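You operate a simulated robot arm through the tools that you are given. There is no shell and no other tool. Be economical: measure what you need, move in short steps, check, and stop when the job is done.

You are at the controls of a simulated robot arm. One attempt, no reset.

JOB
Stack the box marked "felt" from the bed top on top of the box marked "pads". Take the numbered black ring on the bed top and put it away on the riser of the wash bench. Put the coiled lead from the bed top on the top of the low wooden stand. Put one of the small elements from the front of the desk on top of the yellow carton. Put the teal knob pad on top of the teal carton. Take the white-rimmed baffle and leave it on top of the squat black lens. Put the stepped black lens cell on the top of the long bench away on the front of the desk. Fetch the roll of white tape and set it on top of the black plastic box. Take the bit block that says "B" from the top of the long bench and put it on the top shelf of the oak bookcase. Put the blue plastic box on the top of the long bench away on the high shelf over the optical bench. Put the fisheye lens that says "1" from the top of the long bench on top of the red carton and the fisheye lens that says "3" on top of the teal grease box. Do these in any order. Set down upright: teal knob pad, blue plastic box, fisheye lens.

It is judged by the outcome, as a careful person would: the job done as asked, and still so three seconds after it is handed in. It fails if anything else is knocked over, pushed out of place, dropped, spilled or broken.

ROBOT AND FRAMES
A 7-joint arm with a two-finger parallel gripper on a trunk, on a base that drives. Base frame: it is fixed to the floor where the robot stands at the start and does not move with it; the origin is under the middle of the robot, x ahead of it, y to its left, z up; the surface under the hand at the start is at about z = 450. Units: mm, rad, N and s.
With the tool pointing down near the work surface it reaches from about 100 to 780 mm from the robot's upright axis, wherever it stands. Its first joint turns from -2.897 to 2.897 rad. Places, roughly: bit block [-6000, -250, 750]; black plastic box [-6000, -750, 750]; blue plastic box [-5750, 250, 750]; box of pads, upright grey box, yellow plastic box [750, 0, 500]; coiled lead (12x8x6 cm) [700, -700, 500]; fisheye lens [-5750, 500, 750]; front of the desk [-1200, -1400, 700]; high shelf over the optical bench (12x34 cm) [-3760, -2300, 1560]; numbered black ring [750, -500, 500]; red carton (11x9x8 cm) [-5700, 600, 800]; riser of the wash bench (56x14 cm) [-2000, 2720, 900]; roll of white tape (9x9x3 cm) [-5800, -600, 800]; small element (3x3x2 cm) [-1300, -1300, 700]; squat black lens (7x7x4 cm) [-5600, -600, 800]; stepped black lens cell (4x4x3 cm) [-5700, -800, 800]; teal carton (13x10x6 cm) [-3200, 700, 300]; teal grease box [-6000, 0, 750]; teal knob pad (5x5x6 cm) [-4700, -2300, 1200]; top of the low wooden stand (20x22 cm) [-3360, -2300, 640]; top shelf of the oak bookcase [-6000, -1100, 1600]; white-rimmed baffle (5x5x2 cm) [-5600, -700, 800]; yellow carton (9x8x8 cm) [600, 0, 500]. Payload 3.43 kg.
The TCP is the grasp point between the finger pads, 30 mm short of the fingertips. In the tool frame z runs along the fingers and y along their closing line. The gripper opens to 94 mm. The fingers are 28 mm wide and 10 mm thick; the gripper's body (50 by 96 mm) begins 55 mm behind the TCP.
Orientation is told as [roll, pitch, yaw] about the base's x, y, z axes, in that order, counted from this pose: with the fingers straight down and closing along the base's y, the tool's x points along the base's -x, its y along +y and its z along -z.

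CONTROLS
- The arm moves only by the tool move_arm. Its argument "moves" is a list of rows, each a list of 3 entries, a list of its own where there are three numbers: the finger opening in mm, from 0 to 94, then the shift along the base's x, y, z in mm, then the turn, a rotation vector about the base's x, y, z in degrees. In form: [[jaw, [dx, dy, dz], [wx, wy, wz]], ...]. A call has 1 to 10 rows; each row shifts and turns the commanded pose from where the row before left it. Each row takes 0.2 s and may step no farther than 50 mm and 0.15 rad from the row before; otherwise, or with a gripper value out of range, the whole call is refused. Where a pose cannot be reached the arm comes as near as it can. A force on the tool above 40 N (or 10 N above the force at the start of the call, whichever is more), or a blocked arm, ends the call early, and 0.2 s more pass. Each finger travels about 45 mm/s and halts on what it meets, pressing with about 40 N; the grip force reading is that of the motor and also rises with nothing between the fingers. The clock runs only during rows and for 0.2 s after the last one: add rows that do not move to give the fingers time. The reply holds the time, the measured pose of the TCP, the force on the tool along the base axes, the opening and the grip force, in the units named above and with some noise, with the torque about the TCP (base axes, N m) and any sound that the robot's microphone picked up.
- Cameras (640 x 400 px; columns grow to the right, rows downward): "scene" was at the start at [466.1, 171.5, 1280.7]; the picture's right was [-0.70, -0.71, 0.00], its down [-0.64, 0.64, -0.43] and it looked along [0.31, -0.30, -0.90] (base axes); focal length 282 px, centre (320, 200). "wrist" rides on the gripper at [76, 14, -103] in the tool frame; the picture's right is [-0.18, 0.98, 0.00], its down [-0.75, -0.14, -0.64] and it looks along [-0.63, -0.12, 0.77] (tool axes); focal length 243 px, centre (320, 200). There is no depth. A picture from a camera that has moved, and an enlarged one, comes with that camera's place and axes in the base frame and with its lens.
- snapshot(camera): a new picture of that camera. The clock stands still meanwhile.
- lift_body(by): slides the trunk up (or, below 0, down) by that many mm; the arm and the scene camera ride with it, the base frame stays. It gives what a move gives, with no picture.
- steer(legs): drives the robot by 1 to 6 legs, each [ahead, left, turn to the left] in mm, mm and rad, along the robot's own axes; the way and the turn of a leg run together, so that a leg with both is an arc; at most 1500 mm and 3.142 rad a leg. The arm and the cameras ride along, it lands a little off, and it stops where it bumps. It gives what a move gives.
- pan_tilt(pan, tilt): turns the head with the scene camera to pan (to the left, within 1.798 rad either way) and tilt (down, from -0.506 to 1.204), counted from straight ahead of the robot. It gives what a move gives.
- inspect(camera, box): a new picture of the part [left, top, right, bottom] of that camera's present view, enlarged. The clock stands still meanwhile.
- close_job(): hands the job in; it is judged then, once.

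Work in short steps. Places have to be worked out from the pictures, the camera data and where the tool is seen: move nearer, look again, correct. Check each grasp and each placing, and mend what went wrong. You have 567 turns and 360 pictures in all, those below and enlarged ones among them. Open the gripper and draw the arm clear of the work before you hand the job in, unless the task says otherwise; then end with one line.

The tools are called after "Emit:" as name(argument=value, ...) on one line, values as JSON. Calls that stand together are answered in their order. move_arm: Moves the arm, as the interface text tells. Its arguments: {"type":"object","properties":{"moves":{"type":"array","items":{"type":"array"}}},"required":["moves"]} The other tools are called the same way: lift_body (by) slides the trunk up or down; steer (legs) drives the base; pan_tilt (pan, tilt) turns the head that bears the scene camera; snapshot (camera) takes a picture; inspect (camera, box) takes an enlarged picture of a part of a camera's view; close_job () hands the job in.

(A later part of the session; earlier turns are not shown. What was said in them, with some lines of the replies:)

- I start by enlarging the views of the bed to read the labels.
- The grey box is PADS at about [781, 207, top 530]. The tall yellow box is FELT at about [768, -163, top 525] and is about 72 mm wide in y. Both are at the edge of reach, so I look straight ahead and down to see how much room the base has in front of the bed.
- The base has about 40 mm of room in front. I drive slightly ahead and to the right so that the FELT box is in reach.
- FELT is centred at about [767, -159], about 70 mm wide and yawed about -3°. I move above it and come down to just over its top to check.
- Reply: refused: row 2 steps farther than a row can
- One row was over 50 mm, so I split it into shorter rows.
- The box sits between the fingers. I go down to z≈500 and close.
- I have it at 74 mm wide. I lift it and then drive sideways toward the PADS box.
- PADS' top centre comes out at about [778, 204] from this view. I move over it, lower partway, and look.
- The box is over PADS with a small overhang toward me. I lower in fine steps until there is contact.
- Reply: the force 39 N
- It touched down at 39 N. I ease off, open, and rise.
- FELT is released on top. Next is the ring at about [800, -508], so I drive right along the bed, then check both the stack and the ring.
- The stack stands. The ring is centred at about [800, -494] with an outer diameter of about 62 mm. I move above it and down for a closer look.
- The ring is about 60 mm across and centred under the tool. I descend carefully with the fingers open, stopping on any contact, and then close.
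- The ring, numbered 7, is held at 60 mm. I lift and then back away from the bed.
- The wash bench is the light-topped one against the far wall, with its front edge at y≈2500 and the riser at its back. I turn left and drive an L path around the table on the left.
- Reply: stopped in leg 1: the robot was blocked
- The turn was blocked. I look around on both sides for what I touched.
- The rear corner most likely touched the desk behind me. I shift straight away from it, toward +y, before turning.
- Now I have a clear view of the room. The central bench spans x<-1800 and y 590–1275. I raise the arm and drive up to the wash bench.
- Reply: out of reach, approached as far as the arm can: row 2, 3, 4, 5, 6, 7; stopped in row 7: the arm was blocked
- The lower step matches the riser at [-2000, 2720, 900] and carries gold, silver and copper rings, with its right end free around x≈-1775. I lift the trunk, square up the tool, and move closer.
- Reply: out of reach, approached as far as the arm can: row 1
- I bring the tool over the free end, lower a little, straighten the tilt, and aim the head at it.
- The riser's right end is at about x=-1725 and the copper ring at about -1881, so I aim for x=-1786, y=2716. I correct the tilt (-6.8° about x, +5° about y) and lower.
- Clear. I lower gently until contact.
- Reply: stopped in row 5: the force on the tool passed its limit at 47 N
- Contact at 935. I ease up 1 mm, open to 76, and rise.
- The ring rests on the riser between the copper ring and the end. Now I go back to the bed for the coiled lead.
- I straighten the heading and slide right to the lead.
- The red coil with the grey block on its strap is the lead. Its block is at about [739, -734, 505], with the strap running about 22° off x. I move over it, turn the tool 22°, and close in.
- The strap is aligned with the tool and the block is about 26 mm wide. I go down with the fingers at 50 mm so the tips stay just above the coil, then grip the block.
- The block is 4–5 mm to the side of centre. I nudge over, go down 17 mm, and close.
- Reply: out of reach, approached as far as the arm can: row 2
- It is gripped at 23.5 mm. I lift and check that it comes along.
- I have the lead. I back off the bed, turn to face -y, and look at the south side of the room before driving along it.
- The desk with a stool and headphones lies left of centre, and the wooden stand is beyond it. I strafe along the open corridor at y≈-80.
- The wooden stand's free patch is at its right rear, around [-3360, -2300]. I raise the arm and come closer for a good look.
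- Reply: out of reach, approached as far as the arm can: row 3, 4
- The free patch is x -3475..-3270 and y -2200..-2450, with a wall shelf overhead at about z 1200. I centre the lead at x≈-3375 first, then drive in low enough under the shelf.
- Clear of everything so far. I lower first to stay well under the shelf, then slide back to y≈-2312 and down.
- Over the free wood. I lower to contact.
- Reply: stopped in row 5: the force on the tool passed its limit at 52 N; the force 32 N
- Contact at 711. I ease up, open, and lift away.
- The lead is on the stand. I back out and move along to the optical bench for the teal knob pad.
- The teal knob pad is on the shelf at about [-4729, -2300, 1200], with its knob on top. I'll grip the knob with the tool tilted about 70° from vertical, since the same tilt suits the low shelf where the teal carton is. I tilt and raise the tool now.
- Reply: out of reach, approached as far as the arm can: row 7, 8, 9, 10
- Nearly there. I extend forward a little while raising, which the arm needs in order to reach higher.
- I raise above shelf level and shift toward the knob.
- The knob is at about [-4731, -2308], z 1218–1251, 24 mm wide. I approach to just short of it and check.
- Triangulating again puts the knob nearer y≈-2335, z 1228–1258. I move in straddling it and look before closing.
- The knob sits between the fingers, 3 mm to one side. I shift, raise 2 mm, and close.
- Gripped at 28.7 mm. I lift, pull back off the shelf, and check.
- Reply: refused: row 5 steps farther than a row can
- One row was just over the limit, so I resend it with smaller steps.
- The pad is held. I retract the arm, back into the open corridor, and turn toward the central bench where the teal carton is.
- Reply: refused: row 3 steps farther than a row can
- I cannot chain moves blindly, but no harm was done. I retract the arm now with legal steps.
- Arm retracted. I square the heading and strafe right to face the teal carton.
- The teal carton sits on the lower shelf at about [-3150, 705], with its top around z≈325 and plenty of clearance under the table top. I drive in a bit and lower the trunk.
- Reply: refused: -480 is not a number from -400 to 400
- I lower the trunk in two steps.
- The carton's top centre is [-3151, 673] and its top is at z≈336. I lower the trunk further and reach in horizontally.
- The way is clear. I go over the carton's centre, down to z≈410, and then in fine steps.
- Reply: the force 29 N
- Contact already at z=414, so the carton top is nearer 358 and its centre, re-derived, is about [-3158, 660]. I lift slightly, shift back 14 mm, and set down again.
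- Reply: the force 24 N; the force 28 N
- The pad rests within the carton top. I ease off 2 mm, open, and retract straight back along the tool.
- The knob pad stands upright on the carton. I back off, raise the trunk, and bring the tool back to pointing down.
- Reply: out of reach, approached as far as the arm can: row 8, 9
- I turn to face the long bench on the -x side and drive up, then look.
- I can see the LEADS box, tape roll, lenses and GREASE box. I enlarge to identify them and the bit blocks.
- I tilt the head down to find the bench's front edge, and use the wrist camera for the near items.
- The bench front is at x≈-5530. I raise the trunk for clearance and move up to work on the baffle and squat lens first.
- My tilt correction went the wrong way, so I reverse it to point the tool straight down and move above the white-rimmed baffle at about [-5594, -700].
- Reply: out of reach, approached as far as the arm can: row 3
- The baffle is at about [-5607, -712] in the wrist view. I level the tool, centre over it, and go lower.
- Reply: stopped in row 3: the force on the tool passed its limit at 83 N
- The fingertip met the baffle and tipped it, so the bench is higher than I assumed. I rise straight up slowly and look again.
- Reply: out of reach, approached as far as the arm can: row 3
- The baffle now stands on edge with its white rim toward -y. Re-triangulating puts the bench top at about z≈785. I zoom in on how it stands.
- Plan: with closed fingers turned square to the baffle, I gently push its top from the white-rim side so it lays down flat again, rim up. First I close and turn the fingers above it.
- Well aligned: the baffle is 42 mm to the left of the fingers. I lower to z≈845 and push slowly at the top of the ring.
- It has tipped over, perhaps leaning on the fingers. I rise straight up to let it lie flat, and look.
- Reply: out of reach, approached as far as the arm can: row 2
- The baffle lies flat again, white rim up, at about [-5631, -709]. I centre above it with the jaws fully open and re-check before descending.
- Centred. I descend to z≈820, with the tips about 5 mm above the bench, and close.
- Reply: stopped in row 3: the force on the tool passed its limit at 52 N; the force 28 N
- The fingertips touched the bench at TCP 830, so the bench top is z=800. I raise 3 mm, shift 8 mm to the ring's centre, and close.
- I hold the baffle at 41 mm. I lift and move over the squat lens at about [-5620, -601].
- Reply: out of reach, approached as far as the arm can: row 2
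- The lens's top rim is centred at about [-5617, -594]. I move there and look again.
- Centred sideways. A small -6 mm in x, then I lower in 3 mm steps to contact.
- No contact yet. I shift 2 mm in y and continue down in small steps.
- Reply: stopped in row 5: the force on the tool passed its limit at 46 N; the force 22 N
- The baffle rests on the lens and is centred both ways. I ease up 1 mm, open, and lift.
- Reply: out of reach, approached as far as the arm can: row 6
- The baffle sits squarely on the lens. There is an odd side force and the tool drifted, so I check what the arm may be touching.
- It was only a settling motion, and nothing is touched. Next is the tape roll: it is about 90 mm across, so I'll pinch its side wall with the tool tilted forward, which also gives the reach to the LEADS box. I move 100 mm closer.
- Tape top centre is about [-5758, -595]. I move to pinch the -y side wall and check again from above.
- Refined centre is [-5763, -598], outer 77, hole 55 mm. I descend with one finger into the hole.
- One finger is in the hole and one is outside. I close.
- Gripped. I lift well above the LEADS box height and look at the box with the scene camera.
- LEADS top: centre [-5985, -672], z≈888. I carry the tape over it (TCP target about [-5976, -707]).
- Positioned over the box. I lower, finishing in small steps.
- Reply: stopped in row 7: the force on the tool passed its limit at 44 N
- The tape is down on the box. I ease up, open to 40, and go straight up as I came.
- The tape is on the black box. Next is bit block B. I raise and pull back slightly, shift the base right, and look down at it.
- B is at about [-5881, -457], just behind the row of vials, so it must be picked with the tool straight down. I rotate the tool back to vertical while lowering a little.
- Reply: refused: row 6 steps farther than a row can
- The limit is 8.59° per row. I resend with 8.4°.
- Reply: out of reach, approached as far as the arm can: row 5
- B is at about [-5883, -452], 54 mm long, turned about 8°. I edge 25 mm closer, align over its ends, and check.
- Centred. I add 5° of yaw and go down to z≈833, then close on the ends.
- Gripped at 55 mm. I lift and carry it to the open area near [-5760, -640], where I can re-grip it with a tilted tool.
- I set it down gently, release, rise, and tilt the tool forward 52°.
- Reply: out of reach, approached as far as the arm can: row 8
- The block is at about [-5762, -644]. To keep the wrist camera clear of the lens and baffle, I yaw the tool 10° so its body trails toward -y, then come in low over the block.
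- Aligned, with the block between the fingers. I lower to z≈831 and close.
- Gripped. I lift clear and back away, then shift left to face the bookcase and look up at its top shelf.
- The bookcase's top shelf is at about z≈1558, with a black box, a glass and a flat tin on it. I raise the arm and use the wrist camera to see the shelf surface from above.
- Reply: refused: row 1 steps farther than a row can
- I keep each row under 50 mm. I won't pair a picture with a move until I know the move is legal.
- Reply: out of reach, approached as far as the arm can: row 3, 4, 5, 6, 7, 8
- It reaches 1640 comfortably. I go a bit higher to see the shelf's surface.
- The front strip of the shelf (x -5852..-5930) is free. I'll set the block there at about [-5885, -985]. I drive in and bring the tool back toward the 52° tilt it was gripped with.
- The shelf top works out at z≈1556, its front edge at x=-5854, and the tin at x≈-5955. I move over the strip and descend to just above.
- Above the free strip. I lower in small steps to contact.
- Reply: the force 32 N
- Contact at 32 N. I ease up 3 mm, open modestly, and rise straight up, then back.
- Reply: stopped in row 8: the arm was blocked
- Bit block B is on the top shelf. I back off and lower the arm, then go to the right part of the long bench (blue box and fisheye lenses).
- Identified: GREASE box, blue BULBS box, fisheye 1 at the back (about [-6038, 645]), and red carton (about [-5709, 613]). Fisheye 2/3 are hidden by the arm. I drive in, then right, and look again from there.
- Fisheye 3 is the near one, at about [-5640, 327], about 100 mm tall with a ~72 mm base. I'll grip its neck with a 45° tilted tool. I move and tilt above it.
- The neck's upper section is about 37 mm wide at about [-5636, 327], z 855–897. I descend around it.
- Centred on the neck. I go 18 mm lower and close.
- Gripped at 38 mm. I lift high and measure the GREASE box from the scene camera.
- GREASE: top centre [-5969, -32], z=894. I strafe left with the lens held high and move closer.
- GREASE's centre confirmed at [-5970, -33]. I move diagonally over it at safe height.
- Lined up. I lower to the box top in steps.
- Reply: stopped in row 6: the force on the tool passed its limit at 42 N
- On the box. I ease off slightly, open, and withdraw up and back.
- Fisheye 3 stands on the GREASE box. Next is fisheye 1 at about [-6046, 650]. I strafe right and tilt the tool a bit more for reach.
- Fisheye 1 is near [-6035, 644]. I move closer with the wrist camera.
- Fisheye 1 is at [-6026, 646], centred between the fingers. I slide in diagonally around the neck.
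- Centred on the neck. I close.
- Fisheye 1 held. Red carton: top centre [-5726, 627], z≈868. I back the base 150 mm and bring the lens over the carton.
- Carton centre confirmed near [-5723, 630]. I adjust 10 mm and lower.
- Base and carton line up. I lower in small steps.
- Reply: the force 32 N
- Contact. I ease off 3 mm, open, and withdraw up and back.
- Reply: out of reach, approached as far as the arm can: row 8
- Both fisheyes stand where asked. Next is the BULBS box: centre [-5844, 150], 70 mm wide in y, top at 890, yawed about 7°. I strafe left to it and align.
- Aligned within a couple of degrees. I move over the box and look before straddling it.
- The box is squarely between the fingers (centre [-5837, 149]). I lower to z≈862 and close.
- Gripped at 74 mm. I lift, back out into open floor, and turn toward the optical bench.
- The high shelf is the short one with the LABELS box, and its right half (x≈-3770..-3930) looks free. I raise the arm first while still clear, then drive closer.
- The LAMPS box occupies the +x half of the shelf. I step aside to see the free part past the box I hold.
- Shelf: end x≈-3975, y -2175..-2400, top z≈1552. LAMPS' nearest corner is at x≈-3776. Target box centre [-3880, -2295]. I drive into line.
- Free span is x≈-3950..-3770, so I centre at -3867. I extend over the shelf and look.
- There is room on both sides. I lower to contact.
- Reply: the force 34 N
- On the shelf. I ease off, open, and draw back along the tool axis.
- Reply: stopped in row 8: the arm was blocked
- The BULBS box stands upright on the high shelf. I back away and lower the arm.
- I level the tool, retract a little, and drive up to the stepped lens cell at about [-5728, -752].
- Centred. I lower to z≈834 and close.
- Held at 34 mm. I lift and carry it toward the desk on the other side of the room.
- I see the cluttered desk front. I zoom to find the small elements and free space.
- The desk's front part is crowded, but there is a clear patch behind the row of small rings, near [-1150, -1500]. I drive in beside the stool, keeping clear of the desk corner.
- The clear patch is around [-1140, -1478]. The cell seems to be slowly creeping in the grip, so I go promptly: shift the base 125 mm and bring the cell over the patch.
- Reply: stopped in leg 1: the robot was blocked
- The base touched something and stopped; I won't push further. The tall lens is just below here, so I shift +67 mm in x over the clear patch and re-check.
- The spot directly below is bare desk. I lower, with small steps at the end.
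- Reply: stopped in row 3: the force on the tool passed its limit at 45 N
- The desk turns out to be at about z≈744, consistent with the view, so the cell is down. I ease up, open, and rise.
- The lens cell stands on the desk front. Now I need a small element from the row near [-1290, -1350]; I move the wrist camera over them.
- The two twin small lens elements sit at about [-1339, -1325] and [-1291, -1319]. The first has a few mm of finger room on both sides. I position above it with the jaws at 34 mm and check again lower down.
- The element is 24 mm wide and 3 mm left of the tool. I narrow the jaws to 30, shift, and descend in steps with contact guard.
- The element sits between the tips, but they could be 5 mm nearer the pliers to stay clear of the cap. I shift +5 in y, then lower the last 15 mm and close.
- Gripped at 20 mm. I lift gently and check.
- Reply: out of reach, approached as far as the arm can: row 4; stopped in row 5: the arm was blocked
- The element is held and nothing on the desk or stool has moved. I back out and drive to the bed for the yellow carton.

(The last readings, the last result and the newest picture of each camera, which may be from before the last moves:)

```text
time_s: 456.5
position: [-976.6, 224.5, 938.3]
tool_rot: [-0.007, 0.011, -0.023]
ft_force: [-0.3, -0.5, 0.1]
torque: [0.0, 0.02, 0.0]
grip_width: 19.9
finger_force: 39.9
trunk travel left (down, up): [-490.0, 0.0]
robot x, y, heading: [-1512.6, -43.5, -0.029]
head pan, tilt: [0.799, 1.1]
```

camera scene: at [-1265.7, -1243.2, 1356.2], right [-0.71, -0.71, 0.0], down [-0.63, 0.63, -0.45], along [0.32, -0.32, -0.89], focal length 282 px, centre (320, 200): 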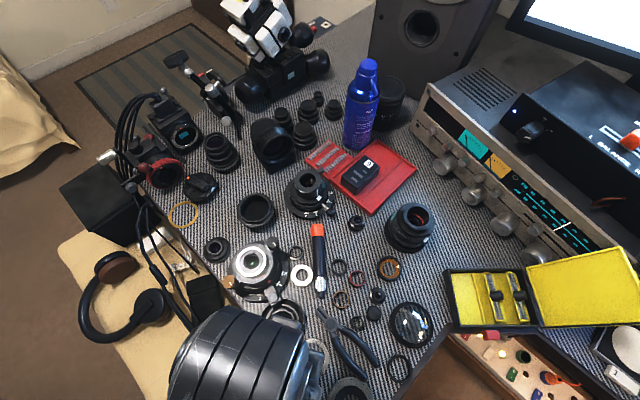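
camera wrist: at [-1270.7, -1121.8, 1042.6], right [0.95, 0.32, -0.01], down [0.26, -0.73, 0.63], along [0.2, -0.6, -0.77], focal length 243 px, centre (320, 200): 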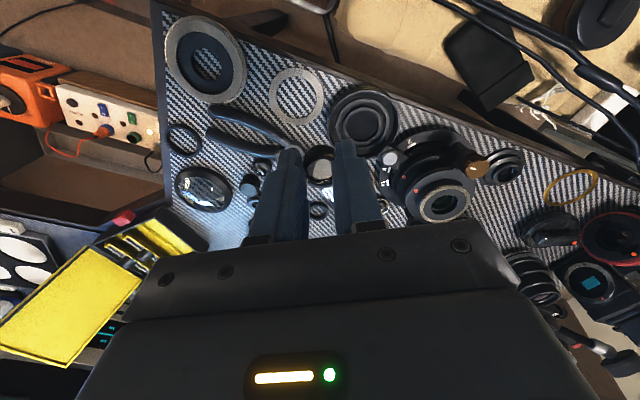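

Emit:
steer(legs=[[0, 0, 0.029], [1480, 0, 0]])

Emit:
lift_body(by=-74)

Emit:
move_arm(moves=[[10, [0, -45, -10], [0, 0, 0]], [10, [0, -45, -10], [0, 0, 0]], [10, [0, -45, -10], [0, 0, 0]], [10, [0, -45, -10], [0, 0, 0]], [10, [0, -45, -10], [0, 0, 0]], [10, [0, 0, -45], [0, 0, 0]], [10, [0, 0, -45], [0, 0, 0]]])

Emit:
pan_tilt(pan=0.0, tilt=1.1)

Emit:
snapshot(camera="scene")

Emit:
snapshot(camera="wrist")

```text
time_s: 464.0
position: [445.4, 269.7, 938.3]
tool_rot: [-0.007, 0.015, 0.032]
ft_force: [0.6, -0.5, 0.2]
torque: [0.01, 0.04, -0.05]
grip_width: 20.4
finger_force: 39.7
trunk travel left (down, up): [-490.0, 0.0]
robot x, y, heading: [-71.2, -25.6, 0.025]
head pan, tilt: [0.799, 1.1]
```

```text
time_s: 465.1
position: [444.5, 268.5, 864.1]
tool_rot: [-0.008, 0.015, 0.032]
ft_force: [-0.5, -0.2, 0.8]
torque: [-0.05, 0.01, -0.01]
grip_width: 20.2
finger_force: 40.0
trunk travel left (down, up): [-416.0, 74.0]
robot x, y, heading: [-71.9, -26.7, 0.023]
head pan, tilt: [0.799, 1.1]
```

```text
time_s: 466.7
position: [446.5, 43.5, 723.2]
tool_rot: [-0.007, 0.011, 0.031]
ft_force: [0.7, -0.4, 0.8]
torque: [0.0, 0.01, 0.0]
grip_width: 20.1
finger_force: 39.8
trunk travel left (down, up): [-416.0, 74.0]
robot x, y, heading: [-74.4, -29.6, 0.025]
head pan, tilt: [0.799, 1.1]
```

```text
time_s: 467.9
position: [446.0, 43.7, 722.9]
tool_rot: [-0.007, 0.013, 0.032]
ft_force: [-0.4, 0.0, -0.8]
torque: [0.02, 0.0, 0.0]
grip_width: 20.1
finger_force: 39.8
trunk travel left (down, up): [-416.0, 74.0]
robot x, y, heading: [-70.9, -24.2, 0.023]
head pan, tilt: [0.0, 1.1]
```

```text
168 pictures are left
camera scene: at [406.8, 201.2, 1282.2], right [0.03, -1.0, 0.0], down [-0.89, -0.02, -0.45], along [0.45, 0.01, -0.89], focal length 282 px, centre (320, 200)
```

scene: 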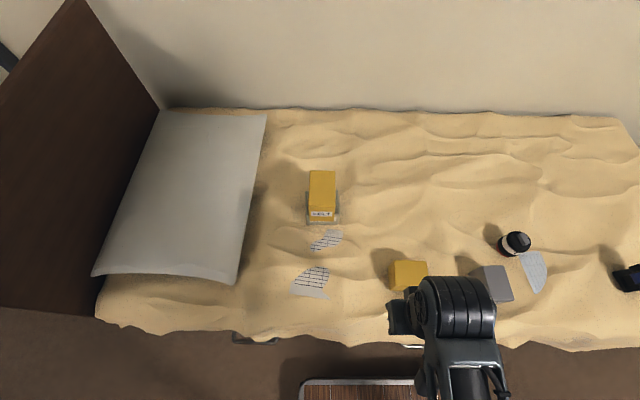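

```text
167 pictures are left
camera wrist: at [371.3, 56.8, 826.3], right [0.15, 0.99, -0.01], down [0.77, -0.11, 0.63], along [0.62, -0.1, -0.77], focal length 243 px, centre (320, 200)
```

wrist: 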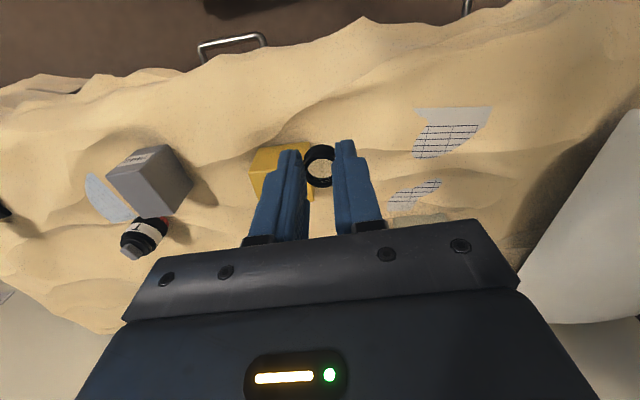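

The yellow carton's top is at about [580, -26]. I move over it and lower to look.

Emit:
move_arm(moves=[[10, [40, -20, 0], [0, 0, 0]], [10, [40, -20, 0], [0, 0, 0]], [10, [40, -20, -10], [0, 0, 0]], [10, [14, -10, -30], [0, 0, -1.5]], [10, [0, 0, -40], [0, 0, 0]], [10, [0, 0, 0], [0, 0, 0]]])

Emit:
snapshot(camera="wrist")

Emit:
inspect(camera="scene", box=[340, 200, 500, 320])

```text
time_s: 469.3
position: [582.3, -23.0, 646.2]
tool_rot: [-0.008, 0.014, 0.006]
ft_force: [-0.2, -0.7, -0.2]
torque: [-0.02, 0.0, 0.01]
grip_width: 20.1
finger_force: 40.1
trunk travel left (down, up): [-416.0, 74.0]
robot x, y, heading: [-70.4, -25.7, 0.029]
head pan, tilt: [0.0, 1.1]
```

```text
166 pictures are left
camera wrist: at [507.2, -10.0, 749.4], right [0.18, 0.98, -0.01], down [0.76, -0.13, 0.63], along [0.62, -0.12, -0.77], focal length 243 px, centre (320, 200)
```

wrist: 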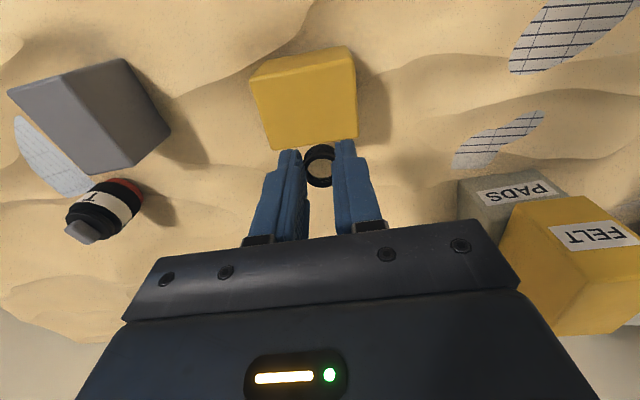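

```text
3.33 times, centred on (420, 260) of scene
camera zoom: at [406.8, 201.1, 1282.2], right [0.02, -1.0, 0.0], down [-0.89, -0.02, -0.45], along [0.45, 0.01, -0.89], focal length 941 px, centre (-13, 0)
```

zoom: 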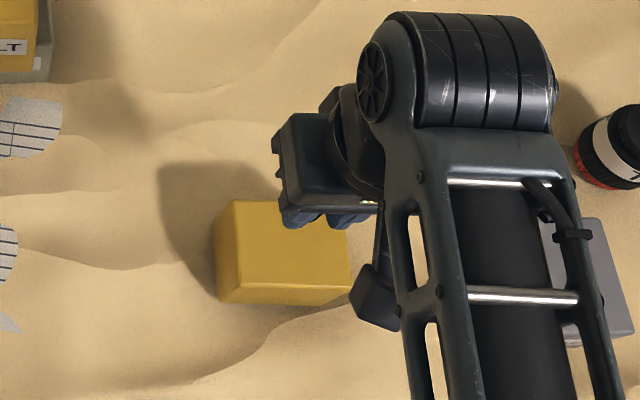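

The carton centre is [580, -34]. I shift and lower, with small steps near the top.

Emit:
move_arm(moves=[[10, [-2, -11, -10], [0, 0, 0]], [10, [0, 0, -35], [0, 0, 0]], [10, [0, 0, -10], [0, 0, 0]], [10, [0, 0, -6], [0, 0, 0]], [10, [0, 0, -5], [0, 0, 0]], [10, [0, 0, -4], [0, 0, 0]], [10, [0, 0, -4], [0, 0, 0]], [10, [0, 0, -4], [0, 0, 0]]])

Emit:
snapshot(camera="wrist")

```text
time_s: 471.1
position: [578.3, -36.4, 568.9]
tool_rot: [-0.007, 0.008, 0.005]
ft_force: [-2.8, 0.6, 24.1]
torque: [0.05, -0.1, -0.04]
grip_width: 22.3
finger_force: 40.5
trunk travel left (down, up): [-416.0, 74.0]
robot x, y, heading: [-75.1, -23.8, 0.025]
head pan, tilt: [0.0, 1.1]
```

```text
164 pictures are left
camera wrist: at [504.4, -22.2, 672.0], right [0.18, 0.98, -0.01], down [0.76, -0.13, 0.64], along [0.62, -0.12, -0.77], focal length 243 px, centre (320, 200)
```

wrist: 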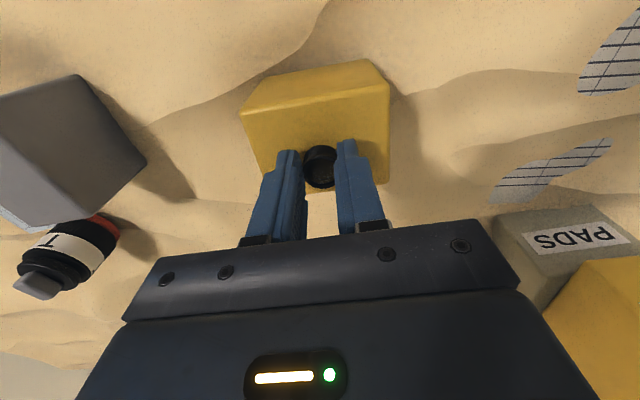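

Centred on the carton. I ease off, open, and rise.

Emit:
move_arm(moves=[[10, [0, 0, 2], [0, 0, 0]], [40, [0, 0, 0], [0, 0, 0]], [40, [0, 0, 0], [0, 0, 0]], [40, [0, 0, 15], [0, 0, 0]], [40, [0, 0, 40], [0, 0, 0]], [40, [0, 0, 40], [0, 0, 0]]])

Emit:
snapshot(camera="wrist")

```text
time_s: 472.5
position: [579.4, -37.1, 664.1]
tool_rot: [-0.005, 0.012, 0.004]
ft_force: [0.2, -0.1, -0.6]
torque: [0.0, 0.01, -0.02]
grip_width: 40.0
finger_force: 0.0
trunk travel left (down, up): [-416.0, 74.0]
robot x, y, heading: [-75.8, -29.9, 0.023]
head pan, tilt: [0.0, 1.1]
```

```text
163 pictures are left
camera wrist: at [504.9, -21.5, 767.7], right [0.18, 0.98, -0.01], down [0.76, -0.13, 0.63], along [0.62, -0.12, -0.77], focal length 243 px, centre (320, 200)
```

wrist: 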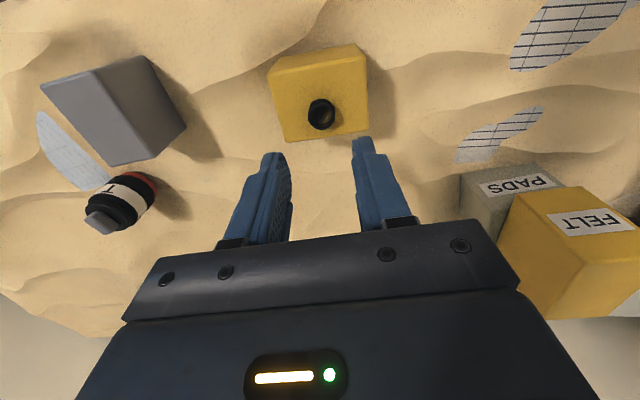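

The element sits on the yellow carton and the FELT/PADS stack still stands. I draw the arm clear with a final check picture.

Emit:
steer(legs=[[-300, 0, 0]])

Emit:
snapshot(camera="scene")

```text
time_s: 474.5
position: [281.5, -42.9, 664.1]
tool_rot: [-0.007, 0.015, 0.006]
ft_force: [0.2, 0.1, 0.2]
torque: [-0.02, -0.01, -0.01]
grip_width: 39.9
finger_force: 0.1
trunk travel left (down, up): [-416.0, 74.0]
robot x, y, heading: [-371.0, -35.9, 0.026]
head pan, tilt: [0.0, 1.1]
```

```text
162 pictures are left
camera scene: at [108.3, 194.4, 1282.2], right [0.03, -1.0, 0.0], down [-0.89, -0.02, -0.45], along [0.45, 0.01, -0.89], focal length 282 px, centre (320, 200)
```

scene: 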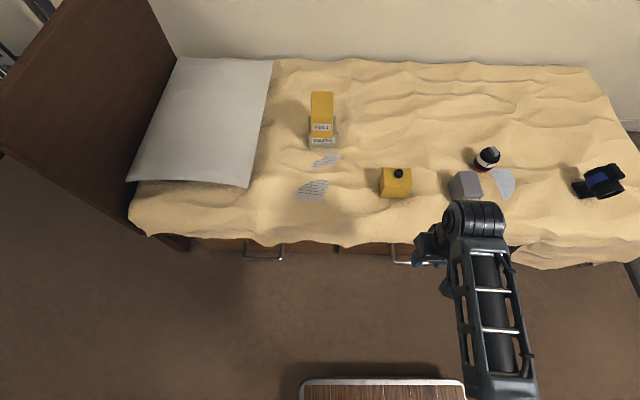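

All the tasks are placed, the gripper is open and the arm is clear, so I hand the job in.

Emit:
close_job()

```text
The job is handed in.
```

The job is handed in, with all twelve items placed as asked. Three things to note: the baffle tipped onto its edge while I was picking it up and I laid it flat again; the base bumped lightly twice near the desk, with nothing visibly moved; and the small element was my best match among several similar pieces.
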